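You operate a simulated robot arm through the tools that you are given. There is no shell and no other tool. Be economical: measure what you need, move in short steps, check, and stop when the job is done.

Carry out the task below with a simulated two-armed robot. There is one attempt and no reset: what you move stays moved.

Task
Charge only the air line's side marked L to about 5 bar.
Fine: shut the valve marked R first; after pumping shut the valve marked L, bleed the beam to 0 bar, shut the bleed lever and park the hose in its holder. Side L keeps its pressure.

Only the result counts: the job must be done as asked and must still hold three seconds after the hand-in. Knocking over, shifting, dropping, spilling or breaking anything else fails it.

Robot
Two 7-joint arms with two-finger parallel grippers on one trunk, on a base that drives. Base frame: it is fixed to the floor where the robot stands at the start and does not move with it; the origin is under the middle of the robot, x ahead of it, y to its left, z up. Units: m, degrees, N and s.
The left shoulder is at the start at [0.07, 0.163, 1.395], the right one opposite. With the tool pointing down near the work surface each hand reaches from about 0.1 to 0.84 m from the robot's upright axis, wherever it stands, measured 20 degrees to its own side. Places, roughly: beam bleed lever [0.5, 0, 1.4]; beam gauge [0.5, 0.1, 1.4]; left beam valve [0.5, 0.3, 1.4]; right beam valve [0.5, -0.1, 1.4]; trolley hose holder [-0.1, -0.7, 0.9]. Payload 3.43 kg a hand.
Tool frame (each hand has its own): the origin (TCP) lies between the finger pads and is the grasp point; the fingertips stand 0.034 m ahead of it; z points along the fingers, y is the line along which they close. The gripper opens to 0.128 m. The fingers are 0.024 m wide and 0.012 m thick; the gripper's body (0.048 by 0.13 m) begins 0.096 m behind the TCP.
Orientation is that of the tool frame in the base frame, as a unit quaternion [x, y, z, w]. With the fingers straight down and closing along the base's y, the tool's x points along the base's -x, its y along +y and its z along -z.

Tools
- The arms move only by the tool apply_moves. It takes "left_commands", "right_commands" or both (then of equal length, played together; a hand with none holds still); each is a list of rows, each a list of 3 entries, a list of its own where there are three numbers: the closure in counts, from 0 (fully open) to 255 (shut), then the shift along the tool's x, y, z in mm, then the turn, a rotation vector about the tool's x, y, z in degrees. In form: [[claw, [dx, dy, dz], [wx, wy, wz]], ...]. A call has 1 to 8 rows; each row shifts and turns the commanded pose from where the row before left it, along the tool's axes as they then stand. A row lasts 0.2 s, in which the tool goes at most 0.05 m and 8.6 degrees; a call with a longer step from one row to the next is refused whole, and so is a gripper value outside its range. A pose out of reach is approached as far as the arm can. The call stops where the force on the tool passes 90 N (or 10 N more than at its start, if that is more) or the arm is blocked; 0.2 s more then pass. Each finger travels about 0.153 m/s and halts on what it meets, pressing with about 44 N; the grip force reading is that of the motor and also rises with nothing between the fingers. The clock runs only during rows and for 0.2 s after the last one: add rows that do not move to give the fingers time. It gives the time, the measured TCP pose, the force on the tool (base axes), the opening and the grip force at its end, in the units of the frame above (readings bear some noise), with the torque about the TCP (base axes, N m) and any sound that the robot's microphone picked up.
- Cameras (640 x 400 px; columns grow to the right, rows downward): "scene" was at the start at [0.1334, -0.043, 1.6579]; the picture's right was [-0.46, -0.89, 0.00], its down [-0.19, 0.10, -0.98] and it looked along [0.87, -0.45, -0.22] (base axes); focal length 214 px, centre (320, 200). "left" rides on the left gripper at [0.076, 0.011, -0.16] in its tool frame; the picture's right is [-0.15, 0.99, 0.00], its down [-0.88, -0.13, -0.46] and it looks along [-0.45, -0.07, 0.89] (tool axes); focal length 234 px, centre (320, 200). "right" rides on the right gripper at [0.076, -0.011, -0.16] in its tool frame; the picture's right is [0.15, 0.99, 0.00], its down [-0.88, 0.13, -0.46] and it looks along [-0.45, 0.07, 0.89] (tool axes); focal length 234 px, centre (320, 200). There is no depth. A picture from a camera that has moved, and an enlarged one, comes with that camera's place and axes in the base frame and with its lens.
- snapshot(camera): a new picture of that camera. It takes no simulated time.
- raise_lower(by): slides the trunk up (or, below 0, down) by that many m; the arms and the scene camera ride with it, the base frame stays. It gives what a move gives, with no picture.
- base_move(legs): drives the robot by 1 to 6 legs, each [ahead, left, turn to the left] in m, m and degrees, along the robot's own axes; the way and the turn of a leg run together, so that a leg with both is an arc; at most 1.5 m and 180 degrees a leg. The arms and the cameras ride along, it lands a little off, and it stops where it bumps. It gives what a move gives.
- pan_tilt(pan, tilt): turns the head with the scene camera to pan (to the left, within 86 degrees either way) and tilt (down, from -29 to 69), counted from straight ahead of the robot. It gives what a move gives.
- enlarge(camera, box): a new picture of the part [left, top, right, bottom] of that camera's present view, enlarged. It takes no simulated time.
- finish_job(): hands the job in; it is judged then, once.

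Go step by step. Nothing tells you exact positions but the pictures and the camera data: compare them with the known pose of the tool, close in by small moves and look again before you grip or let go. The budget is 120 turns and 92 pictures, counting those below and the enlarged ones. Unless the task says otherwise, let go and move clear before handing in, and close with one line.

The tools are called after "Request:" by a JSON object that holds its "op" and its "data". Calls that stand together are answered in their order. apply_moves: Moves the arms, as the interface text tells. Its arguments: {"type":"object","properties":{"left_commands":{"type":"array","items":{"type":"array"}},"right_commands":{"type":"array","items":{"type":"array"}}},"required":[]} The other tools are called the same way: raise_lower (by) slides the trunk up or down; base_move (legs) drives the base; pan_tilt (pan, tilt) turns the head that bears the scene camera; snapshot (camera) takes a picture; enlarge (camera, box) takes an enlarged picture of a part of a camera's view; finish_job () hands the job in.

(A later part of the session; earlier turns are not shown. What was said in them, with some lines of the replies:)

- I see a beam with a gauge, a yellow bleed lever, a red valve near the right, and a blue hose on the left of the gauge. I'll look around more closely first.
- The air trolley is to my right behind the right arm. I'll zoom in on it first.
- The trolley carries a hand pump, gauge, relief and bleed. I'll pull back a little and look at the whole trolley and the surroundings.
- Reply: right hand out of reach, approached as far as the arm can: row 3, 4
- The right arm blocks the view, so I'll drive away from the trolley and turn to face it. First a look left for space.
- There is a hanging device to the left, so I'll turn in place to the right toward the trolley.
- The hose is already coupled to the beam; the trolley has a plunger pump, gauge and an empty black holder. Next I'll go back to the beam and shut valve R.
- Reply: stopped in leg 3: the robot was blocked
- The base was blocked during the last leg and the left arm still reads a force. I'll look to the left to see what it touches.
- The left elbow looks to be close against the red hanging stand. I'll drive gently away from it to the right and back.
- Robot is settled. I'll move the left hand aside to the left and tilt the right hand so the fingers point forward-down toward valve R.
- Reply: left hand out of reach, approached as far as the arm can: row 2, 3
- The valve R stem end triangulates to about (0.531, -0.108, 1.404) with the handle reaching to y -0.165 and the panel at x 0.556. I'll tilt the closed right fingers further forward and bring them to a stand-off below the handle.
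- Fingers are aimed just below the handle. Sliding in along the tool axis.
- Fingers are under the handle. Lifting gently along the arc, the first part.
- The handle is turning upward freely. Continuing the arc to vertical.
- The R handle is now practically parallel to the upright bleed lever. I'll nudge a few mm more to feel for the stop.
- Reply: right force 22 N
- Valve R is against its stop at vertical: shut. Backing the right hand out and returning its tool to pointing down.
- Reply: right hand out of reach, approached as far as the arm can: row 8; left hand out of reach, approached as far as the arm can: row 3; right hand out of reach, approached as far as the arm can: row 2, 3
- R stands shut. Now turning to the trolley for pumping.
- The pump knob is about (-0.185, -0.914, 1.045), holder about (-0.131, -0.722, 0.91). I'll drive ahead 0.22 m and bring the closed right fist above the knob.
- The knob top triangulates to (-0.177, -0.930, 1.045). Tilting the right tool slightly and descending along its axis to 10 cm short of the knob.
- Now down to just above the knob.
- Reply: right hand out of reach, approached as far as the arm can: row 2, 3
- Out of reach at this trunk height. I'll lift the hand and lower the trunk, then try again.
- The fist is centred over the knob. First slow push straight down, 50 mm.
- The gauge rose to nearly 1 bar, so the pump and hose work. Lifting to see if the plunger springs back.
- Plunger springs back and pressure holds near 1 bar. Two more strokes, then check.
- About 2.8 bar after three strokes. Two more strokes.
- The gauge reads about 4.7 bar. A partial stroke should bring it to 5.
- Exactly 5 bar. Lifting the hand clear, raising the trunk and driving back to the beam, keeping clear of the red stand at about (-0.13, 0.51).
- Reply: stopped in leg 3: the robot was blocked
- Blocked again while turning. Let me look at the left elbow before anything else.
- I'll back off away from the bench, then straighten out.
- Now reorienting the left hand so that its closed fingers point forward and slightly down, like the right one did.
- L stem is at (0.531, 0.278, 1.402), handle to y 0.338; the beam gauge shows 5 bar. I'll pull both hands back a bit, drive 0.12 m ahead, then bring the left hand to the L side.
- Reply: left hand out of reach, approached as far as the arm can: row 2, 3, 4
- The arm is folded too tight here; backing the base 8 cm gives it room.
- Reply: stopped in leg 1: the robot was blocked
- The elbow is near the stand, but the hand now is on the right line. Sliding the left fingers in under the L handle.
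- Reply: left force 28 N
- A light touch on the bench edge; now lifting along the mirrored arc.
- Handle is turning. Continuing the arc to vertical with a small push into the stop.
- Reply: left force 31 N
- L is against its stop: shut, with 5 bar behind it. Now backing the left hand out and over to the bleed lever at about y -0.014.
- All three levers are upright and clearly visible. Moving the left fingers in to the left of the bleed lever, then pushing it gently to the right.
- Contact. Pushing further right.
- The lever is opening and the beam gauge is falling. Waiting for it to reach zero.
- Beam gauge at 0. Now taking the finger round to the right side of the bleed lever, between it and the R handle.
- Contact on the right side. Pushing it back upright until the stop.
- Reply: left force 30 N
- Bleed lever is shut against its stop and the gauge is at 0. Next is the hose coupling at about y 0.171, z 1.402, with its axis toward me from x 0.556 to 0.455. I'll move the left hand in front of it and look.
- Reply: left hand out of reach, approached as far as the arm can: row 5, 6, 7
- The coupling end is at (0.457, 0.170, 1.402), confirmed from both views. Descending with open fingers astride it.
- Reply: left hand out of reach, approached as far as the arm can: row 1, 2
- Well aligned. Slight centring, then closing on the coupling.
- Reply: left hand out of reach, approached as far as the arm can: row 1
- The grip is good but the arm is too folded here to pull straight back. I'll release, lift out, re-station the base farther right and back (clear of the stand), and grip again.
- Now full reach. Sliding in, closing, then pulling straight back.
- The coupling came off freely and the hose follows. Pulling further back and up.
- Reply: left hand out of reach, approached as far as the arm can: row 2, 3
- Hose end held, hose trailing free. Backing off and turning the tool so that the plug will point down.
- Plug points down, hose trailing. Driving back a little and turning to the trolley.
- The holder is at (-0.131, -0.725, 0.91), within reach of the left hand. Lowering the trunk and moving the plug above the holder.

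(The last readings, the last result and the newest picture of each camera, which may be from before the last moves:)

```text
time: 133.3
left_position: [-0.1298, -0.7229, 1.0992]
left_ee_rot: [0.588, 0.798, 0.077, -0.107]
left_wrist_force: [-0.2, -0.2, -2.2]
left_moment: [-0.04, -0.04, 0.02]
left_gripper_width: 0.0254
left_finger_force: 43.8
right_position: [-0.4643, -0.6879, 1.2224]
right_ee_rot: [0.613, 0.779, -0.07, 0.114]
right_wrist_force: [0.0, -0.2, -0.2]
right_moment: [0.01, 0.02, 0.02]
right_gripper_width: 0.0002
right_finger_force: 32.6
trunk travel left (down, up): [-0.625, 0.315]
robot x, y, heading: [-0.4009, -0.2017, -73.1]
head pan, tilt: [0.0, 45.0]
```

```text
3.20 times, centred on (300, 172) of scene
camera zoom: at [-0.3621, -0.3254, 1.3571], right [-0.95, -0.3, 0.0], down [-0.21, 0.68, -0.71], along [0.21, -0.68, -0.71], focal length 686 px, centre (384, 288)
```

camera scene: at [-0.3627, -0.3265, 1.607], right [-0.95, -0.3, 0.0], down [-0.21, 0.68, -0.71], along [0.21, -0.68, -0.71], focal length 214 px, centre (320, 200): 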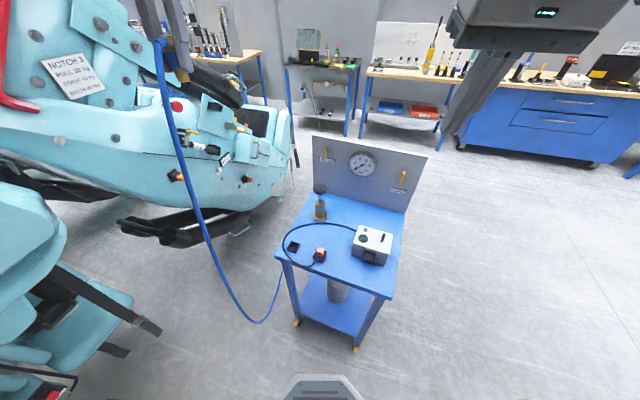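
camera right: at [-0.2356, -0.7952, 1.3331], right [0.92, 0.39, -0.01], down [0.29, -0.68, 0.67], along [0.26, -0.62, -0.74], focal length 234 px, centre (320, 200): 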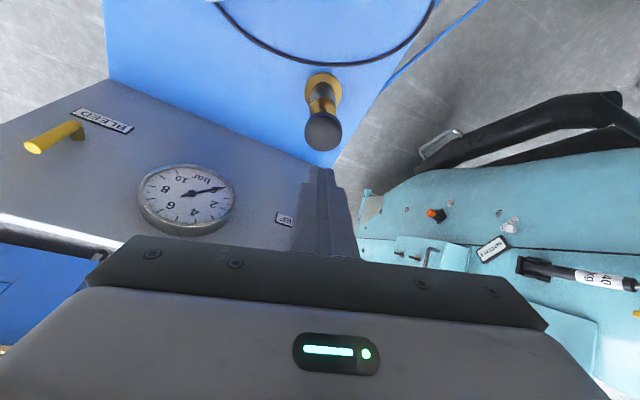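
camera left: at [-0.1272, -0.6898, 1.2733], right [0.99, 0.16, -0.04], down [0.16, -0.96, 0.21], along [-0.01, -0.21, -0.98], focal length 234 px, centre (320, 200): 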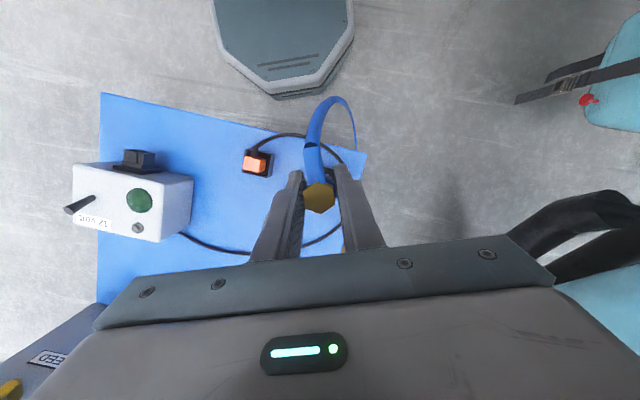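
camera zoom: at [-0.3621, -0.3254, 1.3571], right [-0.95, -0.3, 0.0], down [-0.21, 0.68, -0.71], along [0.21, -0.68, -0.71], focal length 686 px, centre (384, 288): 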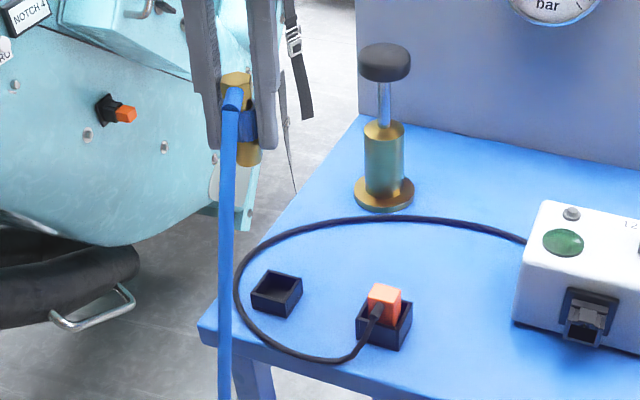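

The plug tip hangs about 5 cm below the TCP. To fix the holder's exact place I'll move the hand a bit beyond it so the wrist camera looks straight down on it.

Request:
{"op": "apply_moves", "data": {"left_commands": [[255, [-35, 0, -5], [0, 0, 0]], [255, [-35, 0, -5], [0, 0, 0]], [255, [0, 0, 0], [0, 0, 0]]]}}

Request:
{"op": "snapshot", "data": {"camera": "left"}}

```text
time: 134.1
left_position: [-0.1099, -0.7918, 1.0926]
left_ee_rot: [0.589, 0.798, 0.078, -0.106]
left_wrist_force: [0.7, 1.0, -1.3]
left_moment: [-0.01, 0.0, -0.01]
left_gripper_width: 0.0252
left_finger_force: 44.3
right_position: [-0.4643, -0.6885, 1.223]
right_ee_rot: [0.613, 0.779, -0.07, 0.114]
right_wrist_force: [0.1, -0.3, 0.1]
right_moment: [0.0, -0.01, -0.01]
right_gripper_width: 0.0
right_finger_force: 33.0
trunk travel left (down, up): [-0.625, 0.315]
robot x, y, heading: [-0.4041, -0.2039, -72.7]
head pan, tilt: [0.0, 45.0]
```

```text
11 pictures are left
camera left: at [-0.1065, -0.7581, 1.2646], right [0.99, 0.16, -0.04], down [0.16, -0.96, 0.21], along [-0.01, -0.21, -0.98], focal length 234 px, centre (320, 200)
```

left: 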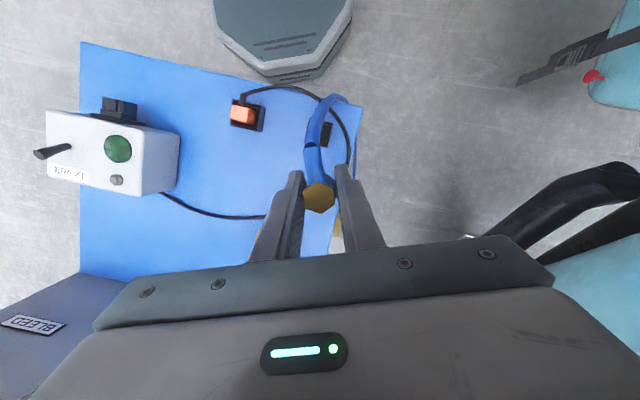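

Request:
{"op": "enlarge", "data": {"camera": "left", "box": [220, 80, 380, 180]}}

```text
4.00 times, centred on (300, 130) of left
camera zoom: at [-0.1065, -0.7581, 1.2646], right [0.99, 0.16, -0.04], down [0.16, -0.96, 0.21], along [-0.01, -0.21, -0.98], focal length 937 px, centre (400, 480)
```

zoom: 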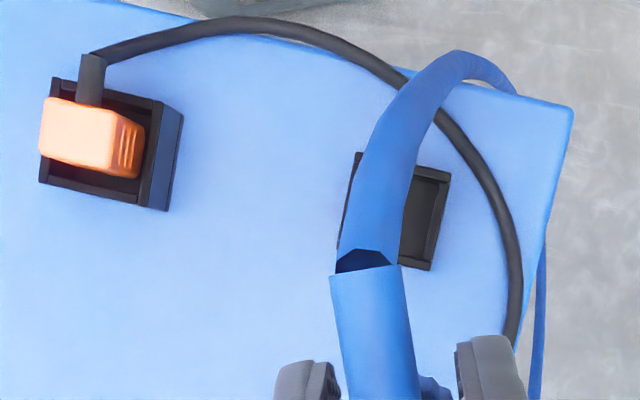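

The holder centre is at (-0.128, -0.736), rim about z 0.90. Moving over it and down until the plug tip is about 2 cm above the rim.

Request:
{"op": "apply_moves", "data": {"left_commands": [[255, [28.3, -0.3, 7.7], [0, 0, 0]], [255, [28.4, -0.4, 7.7], [0, 0, 0]], [255, [-10.5, 0, 38.6], [0, 0, 0]], [255, [-10.5, 0, 38.6], [0, 0, 0]], [255, [-10.5, 0, 38.6], [0, 0, 0]], [255, [0, 0, 0], [0, 0, 0]]]}}

Request:
{"op": "enlarge", "data": {"camera": "scene", "box": [220, 130, 380, 230]}}

Request:
{"op": "enlarge", "data": {"camera": "left", "box": [220, 100, 420, 225]}}

```text
time: 135.5
left_position: [-0.127, -0.7351, 0.9709]
left_ee_rot: [0.588, 0.798, 0.078, -0.107]
left_wrist_force: [-0.6, -0.1, -1.3]
left_moment: [-0.01, -0.03, 0.01]
left_gripper_width: 0.0253
left_finger_force: 43.5
right_position: [-0.4649, -0.6882, 1.2226]
right_ee_rot: [0.613, 0.779, -0.07, 0.114]
right_wrist_force: [-0.2, 0.7, 0.3]
right_moment: [0.01, -0.03, -0.01]
right_gripper_width: 0.0003
right_finger_force: 33.1
trunk travel left (down, up): [-0.625, 0.315]
robot x, y, heading: [-0.4003, -0.2021, -72.8]
head pan, tilt: [0.0, 45.0]
```

```text
4.00 times, centred on (300, 180) of scene
camera zoom: at [-0.3628, -0.3263, 1.357], right [-0.96, -0.3, 0.0], down [-0.21, 0.68, -0.71], along [0.21, -0.68, -0.71], focal length 858 px, centre (400, 280)
```

zoom: 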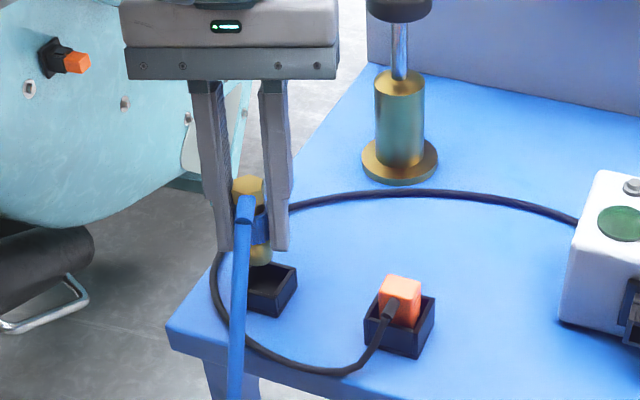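

```text
3.20 times, centred on (320, 162) of left
camera zoom: at [-0.1248, -0.7029, 1.1437], right [0.99, 0.16, -0.04], down [0.16, -0.96, 0.21], along [-0.01, -0.21, -0.98], focal length 749 px, centre (320, 320)
```

zoom: 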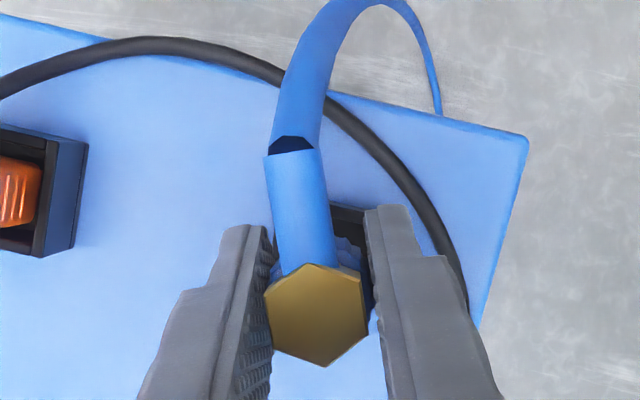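

The plug sits right over the opening from both views. Lowering it in gently.

Request:
{"op": "apply_moves", "data": {"left_commands": [[255, [-2.1, 0, 7.7], [0, 0, 0]], [255, [-2.1, 0, 7.7], [0, 0, 0]], [255, [-2.1, 0, 7.7], [0, 0, 0]], [255, [-1.3, 0, 4.8], [0, 0, 0]], [255, [0, 0, 0], [0, 0, 0]]]}}

Request:
{"op": "enlarge", "data": {"camera": "scene", "box": [240, 150, 340, 212]}}

```text
time: 136.7
left_position: [-0.1284, -0.7345, 0.9421]
left_ee_rot: [0.589, 0.797, 0.078, -0.107]
left_wrist_force: [0.5, -0.3, -1.5]
left_moment: [-0.02, 0.0, 0.01]
left_gripper_width: 0.025
left_finger_force: 44.4
right_position: [-0.4658, -0.6884, 1.2227]
right_ee_rot: [0.612, 0.779, -0.069, 0.115]
right_wrist_force: [-0.5, 0.6, 0.0]
right_moment: [-0.01, 0.03, -0.01]
right_gripper_width: 0.0
right_finger_force: 32.9
trunk travel left (down, up): [-0.625, 0.315]
robot x, y, heading: [-0.3988, -0.1982, -72.7]
head pan, tilt: [0.0, 45.0]
```

```text
6.40 times, centred on (290, 181) of scene
camera zoom: at [-0.3625, -0.3263, 1.357], right [-0.96, -0.3, 0.0], down [-0.21, 0.68, -0.71], along [0.21, -0.68, -0.71], focal length 1373 px, centre (512, 322)
```

zoom: 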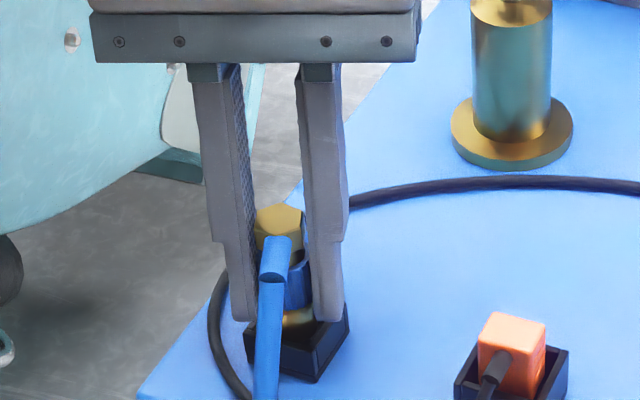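

The plug is entering the holder without contact force. A few millimetres more until it seats.

Request:
{"op": "apply_moves", "data": {"left_commands": [[255, [-0.8, 0, 2.9], [0, 0, 0]], [255, [-0.8, 0, 2.9], [0, 0, 0]], [255, [-0.8, 0, 2.9], [0, 0, 0]], [255, [0, 0, 0], [0, 0, 0]]]}}

Request:
{"op": "enlarge", "data": {"camera": "scene", "box": [240, 150, 340, 212]}}

```text
time: 137.7
left_position: [-0.1281, -0.7344, 0.9368]
left_ee_rot: [0.589, 0.798, 0.076, -0.105]
left_wrist_force: [5.4, -6.7, 26.3]
left_moment: [-0.25, -0.65, -0.28]
left_gripper_width: 0.0252
left_finger_force: 43.9
right_position: [-0.4658, -0.6877, 1.2237]
right_ee_rot: [0.613, 0.779, -0.07, 0.114]
right_wrist_force: [0.0, -0.6, -0.1]
right_moment: [-0.03, -0.03, 0.0]
right_gripper_width: 0.0
right_finger_force: 33.0
trunk travel left (down, up): [-0.625, 0.315]
robot x, y, heading: [-0.4036, -0.2002, -72.9]
head pan, tilt: [0.0, 45.0]
```

```text
6.40 times, centred on (290, 181) of scene
camera zoom: at [-0.3631, -0.3248, 1.3576], right [-0.96, -0.3, 0.0], down [-0.21, 0.67, -0.71], along [0.21, -0.68, -0.71], focal length 1373 px, centre (512, 322)
```

zoom: 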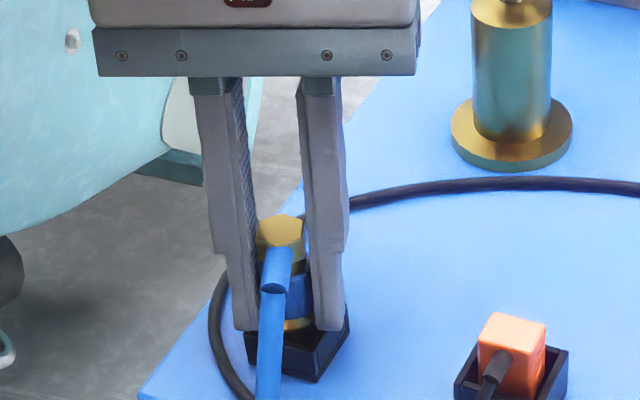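

It has seated (or the fingertips touch the rim). Relieving the pressure slightly and opening gently.

Request:
{"op": "apply_moves", "data": {"left_commands": [[255, [0.5, 0, -1.8], [0, 0, 0]], [190, [0, 0, 0], [0, 0, 0]], [170, [0, 0, 0], [0, 0, 0]], [150, [0, 0, 0], [0, 0, 0]], [130, [0, 0, 0], [0, 0, 0]], [130, [0, 0, 0], [0, 0, 0]]]}}

Request:
{"op": "enlarge", "data": {"camera": "scene", "box": [240, 150, 340, 212]}}

```text
time: 139.1
left_position: [-0.1267, -0.7361, 0.935]
left_ee_rot: [0.588, 0.798, 0.078, -0.107]
left_wrist_force: [-0.3, 0.0, -0.5]
left_moment: [0.01, 0.02, 0.02]
left_gripper_width: 0.0625
left_finger_force: 0.1
right_position: [-0.4651, -0.6893, 1.2232]
right_ee_rot: [0.613, 0.779, -0.07, 0.114]
right_wrist_force: [0.8, -1.3, 0.3]
right_moment: [0.0, 0.03, 0.0]
right_gripper_width: 0.0003
right_finger_force: 33.1
trunk travel left (down, up): [-0.625, 0.315]
robot x, y, heading: [-0.4024, -0.1962, -72.5]
head pan, tilt: [0.0, 45.0]
```

```text
6.40 times, centred on (290, 181) of scene
camera zoom: at [-0.3621, -0.3265, 1.3569], right [-0.96, -0.3, 0.0], down [-0.21, 0.68, -0.71], along [0.21, -0.68, -0.71], focal length 1373 px, centre (512, 322)
```

zoom: 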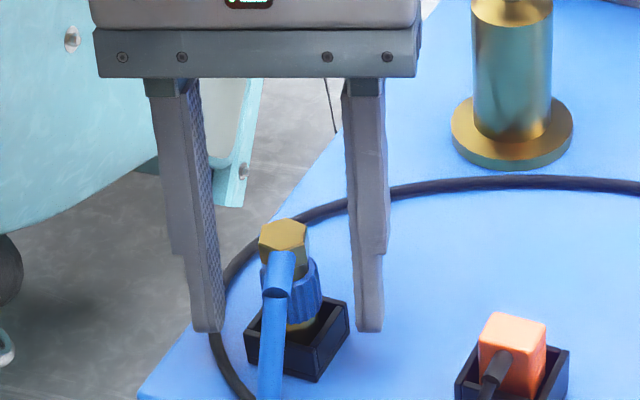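

The plug stands in the holder. Retreating straight up.

Request:
{"op": "apply_moves", "data": {"left_commands": [[130, [7.9, 0, -28.9], [0, 0, 0]], [130, [10.5, 0, -38.6], [0, 0, 0]], [130, [10.5, 0, -38.6], [0, 0, 0]], [130, [10.5, 0, -38.6], [0, 0, 0]], [130, [0, 0, 0], [0, 0, 0]]]}}

Request:
{"op": "enlarge", "data": {"camera": "scene", "box": [240, 150, 340, 212]}}

```text
time: 140.3
left_position: [-0.1273, -0.7363, 1.0865]
left_ee_rot: [0.588, 0.798, 0.078, -0.108]
left_wrist_force: [0.3, -1.1, -0.5]
left_moment: [-0.01, 0.02, 0.0]
left_gripper_width: 0.0627
left_finger_force: 0.0
right_position: [-0.4648, -0.6888, 1.2228]
right_ee_rot: [0.612, 0.779, -0.068, 0.114]
right_wrist_force: [0.7, -0.2, -1.0]
right_moment: [0.01, 0.0, 0.02]
right_gripper_width: 0.0002
right_finger_force: 33.2
trunk travel left (down, up): [-0.625, 0.315]
robot x, y, heading: [-0.4013, -0.2001, -72.6]
head pan, tilt: [0.0, 45.0]
```

```text
6.40 times, centred on (290, 181) of scene
camera zoom: at [-0.362, -0.327, 1.3569], right [-0.96, -0.3, 0.0], down [-0.21, 0.68, -0.71], along [0.21, -0.67, -0.71], focal length 1373 px, centre (512, 322)
```

zoom: 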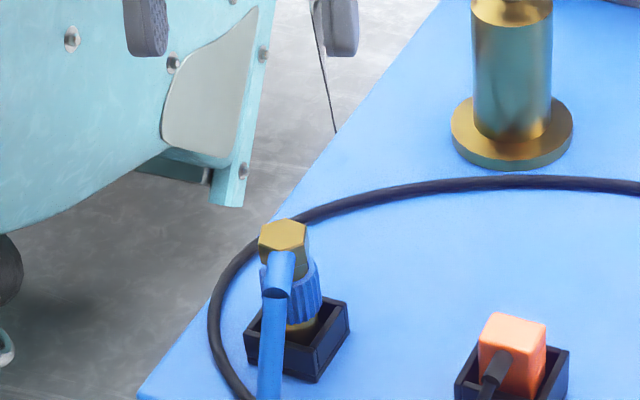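

The plug stays parked. A last glance at the beam levers and gauge before handing in.

Request:
{"op": "pan_tilt", "data": {"pan": 80, "tilt": 5}}

Request:
{"op": "snapshot", "data": {"camera": "scene"}}

```text
time: 141.8
left_position: [-0.1284, -0.7363, 1.0866]
left_ee_rot: [0.588, 0.798, 0.078, -0.107]
left_wrist_force: [0.3, 0.0, 0.0]
left_moment: [0.0, -0.01, 0.0]
left_gripper_width: 0.0628
left_finger_force: 0.1
right_position: [-0.4645, -0.6896, 1.2223]
right_ee_rot: [0.612, 0.779, -0.07, 0.115]
right_wrist_force: [-0.1, 0.1, -0.1]
right_moment: [0.01, -0.04, -0.03]
right_gripper_width: 0.0002
right_finger_force: 33.2
trunk travel left (down, up): [-0.625, 0.315]
robot x, y, heading: [-0.4011, -0.2005, -72.9]
head pan, tilt: [80.0, 5.0]
```

```text
3 pictures are left
camera scene: at [-0.2955, -0.2372, 1.42], right [0.13, -0.99, 0.0], down [-0.09, -0.01, -1.0], along [0.99, 0.12, -0.09], focal length 214 px, centre (320, 200)
```

scene: 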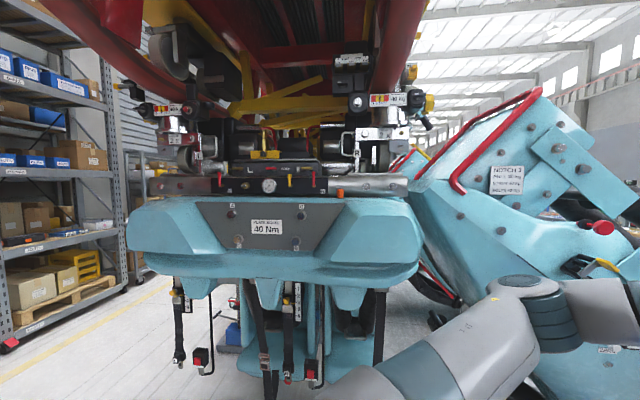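

All three beam levers stand upright (shut), the beam is bled and the hose is parked. Handing in.

Request:
{"op": "finish_job", "data": {}}

```text
The job is handed in.
```

Side L is charged to about 5 bar with both valves shut. The beam is bled to 0 bar with the bleed lever shut, and the hose stands in its holder, leaning slightly. While moving, the robot stopped against something three times, most likely the red stand and once the bench; I saw no sign that anything shifted.
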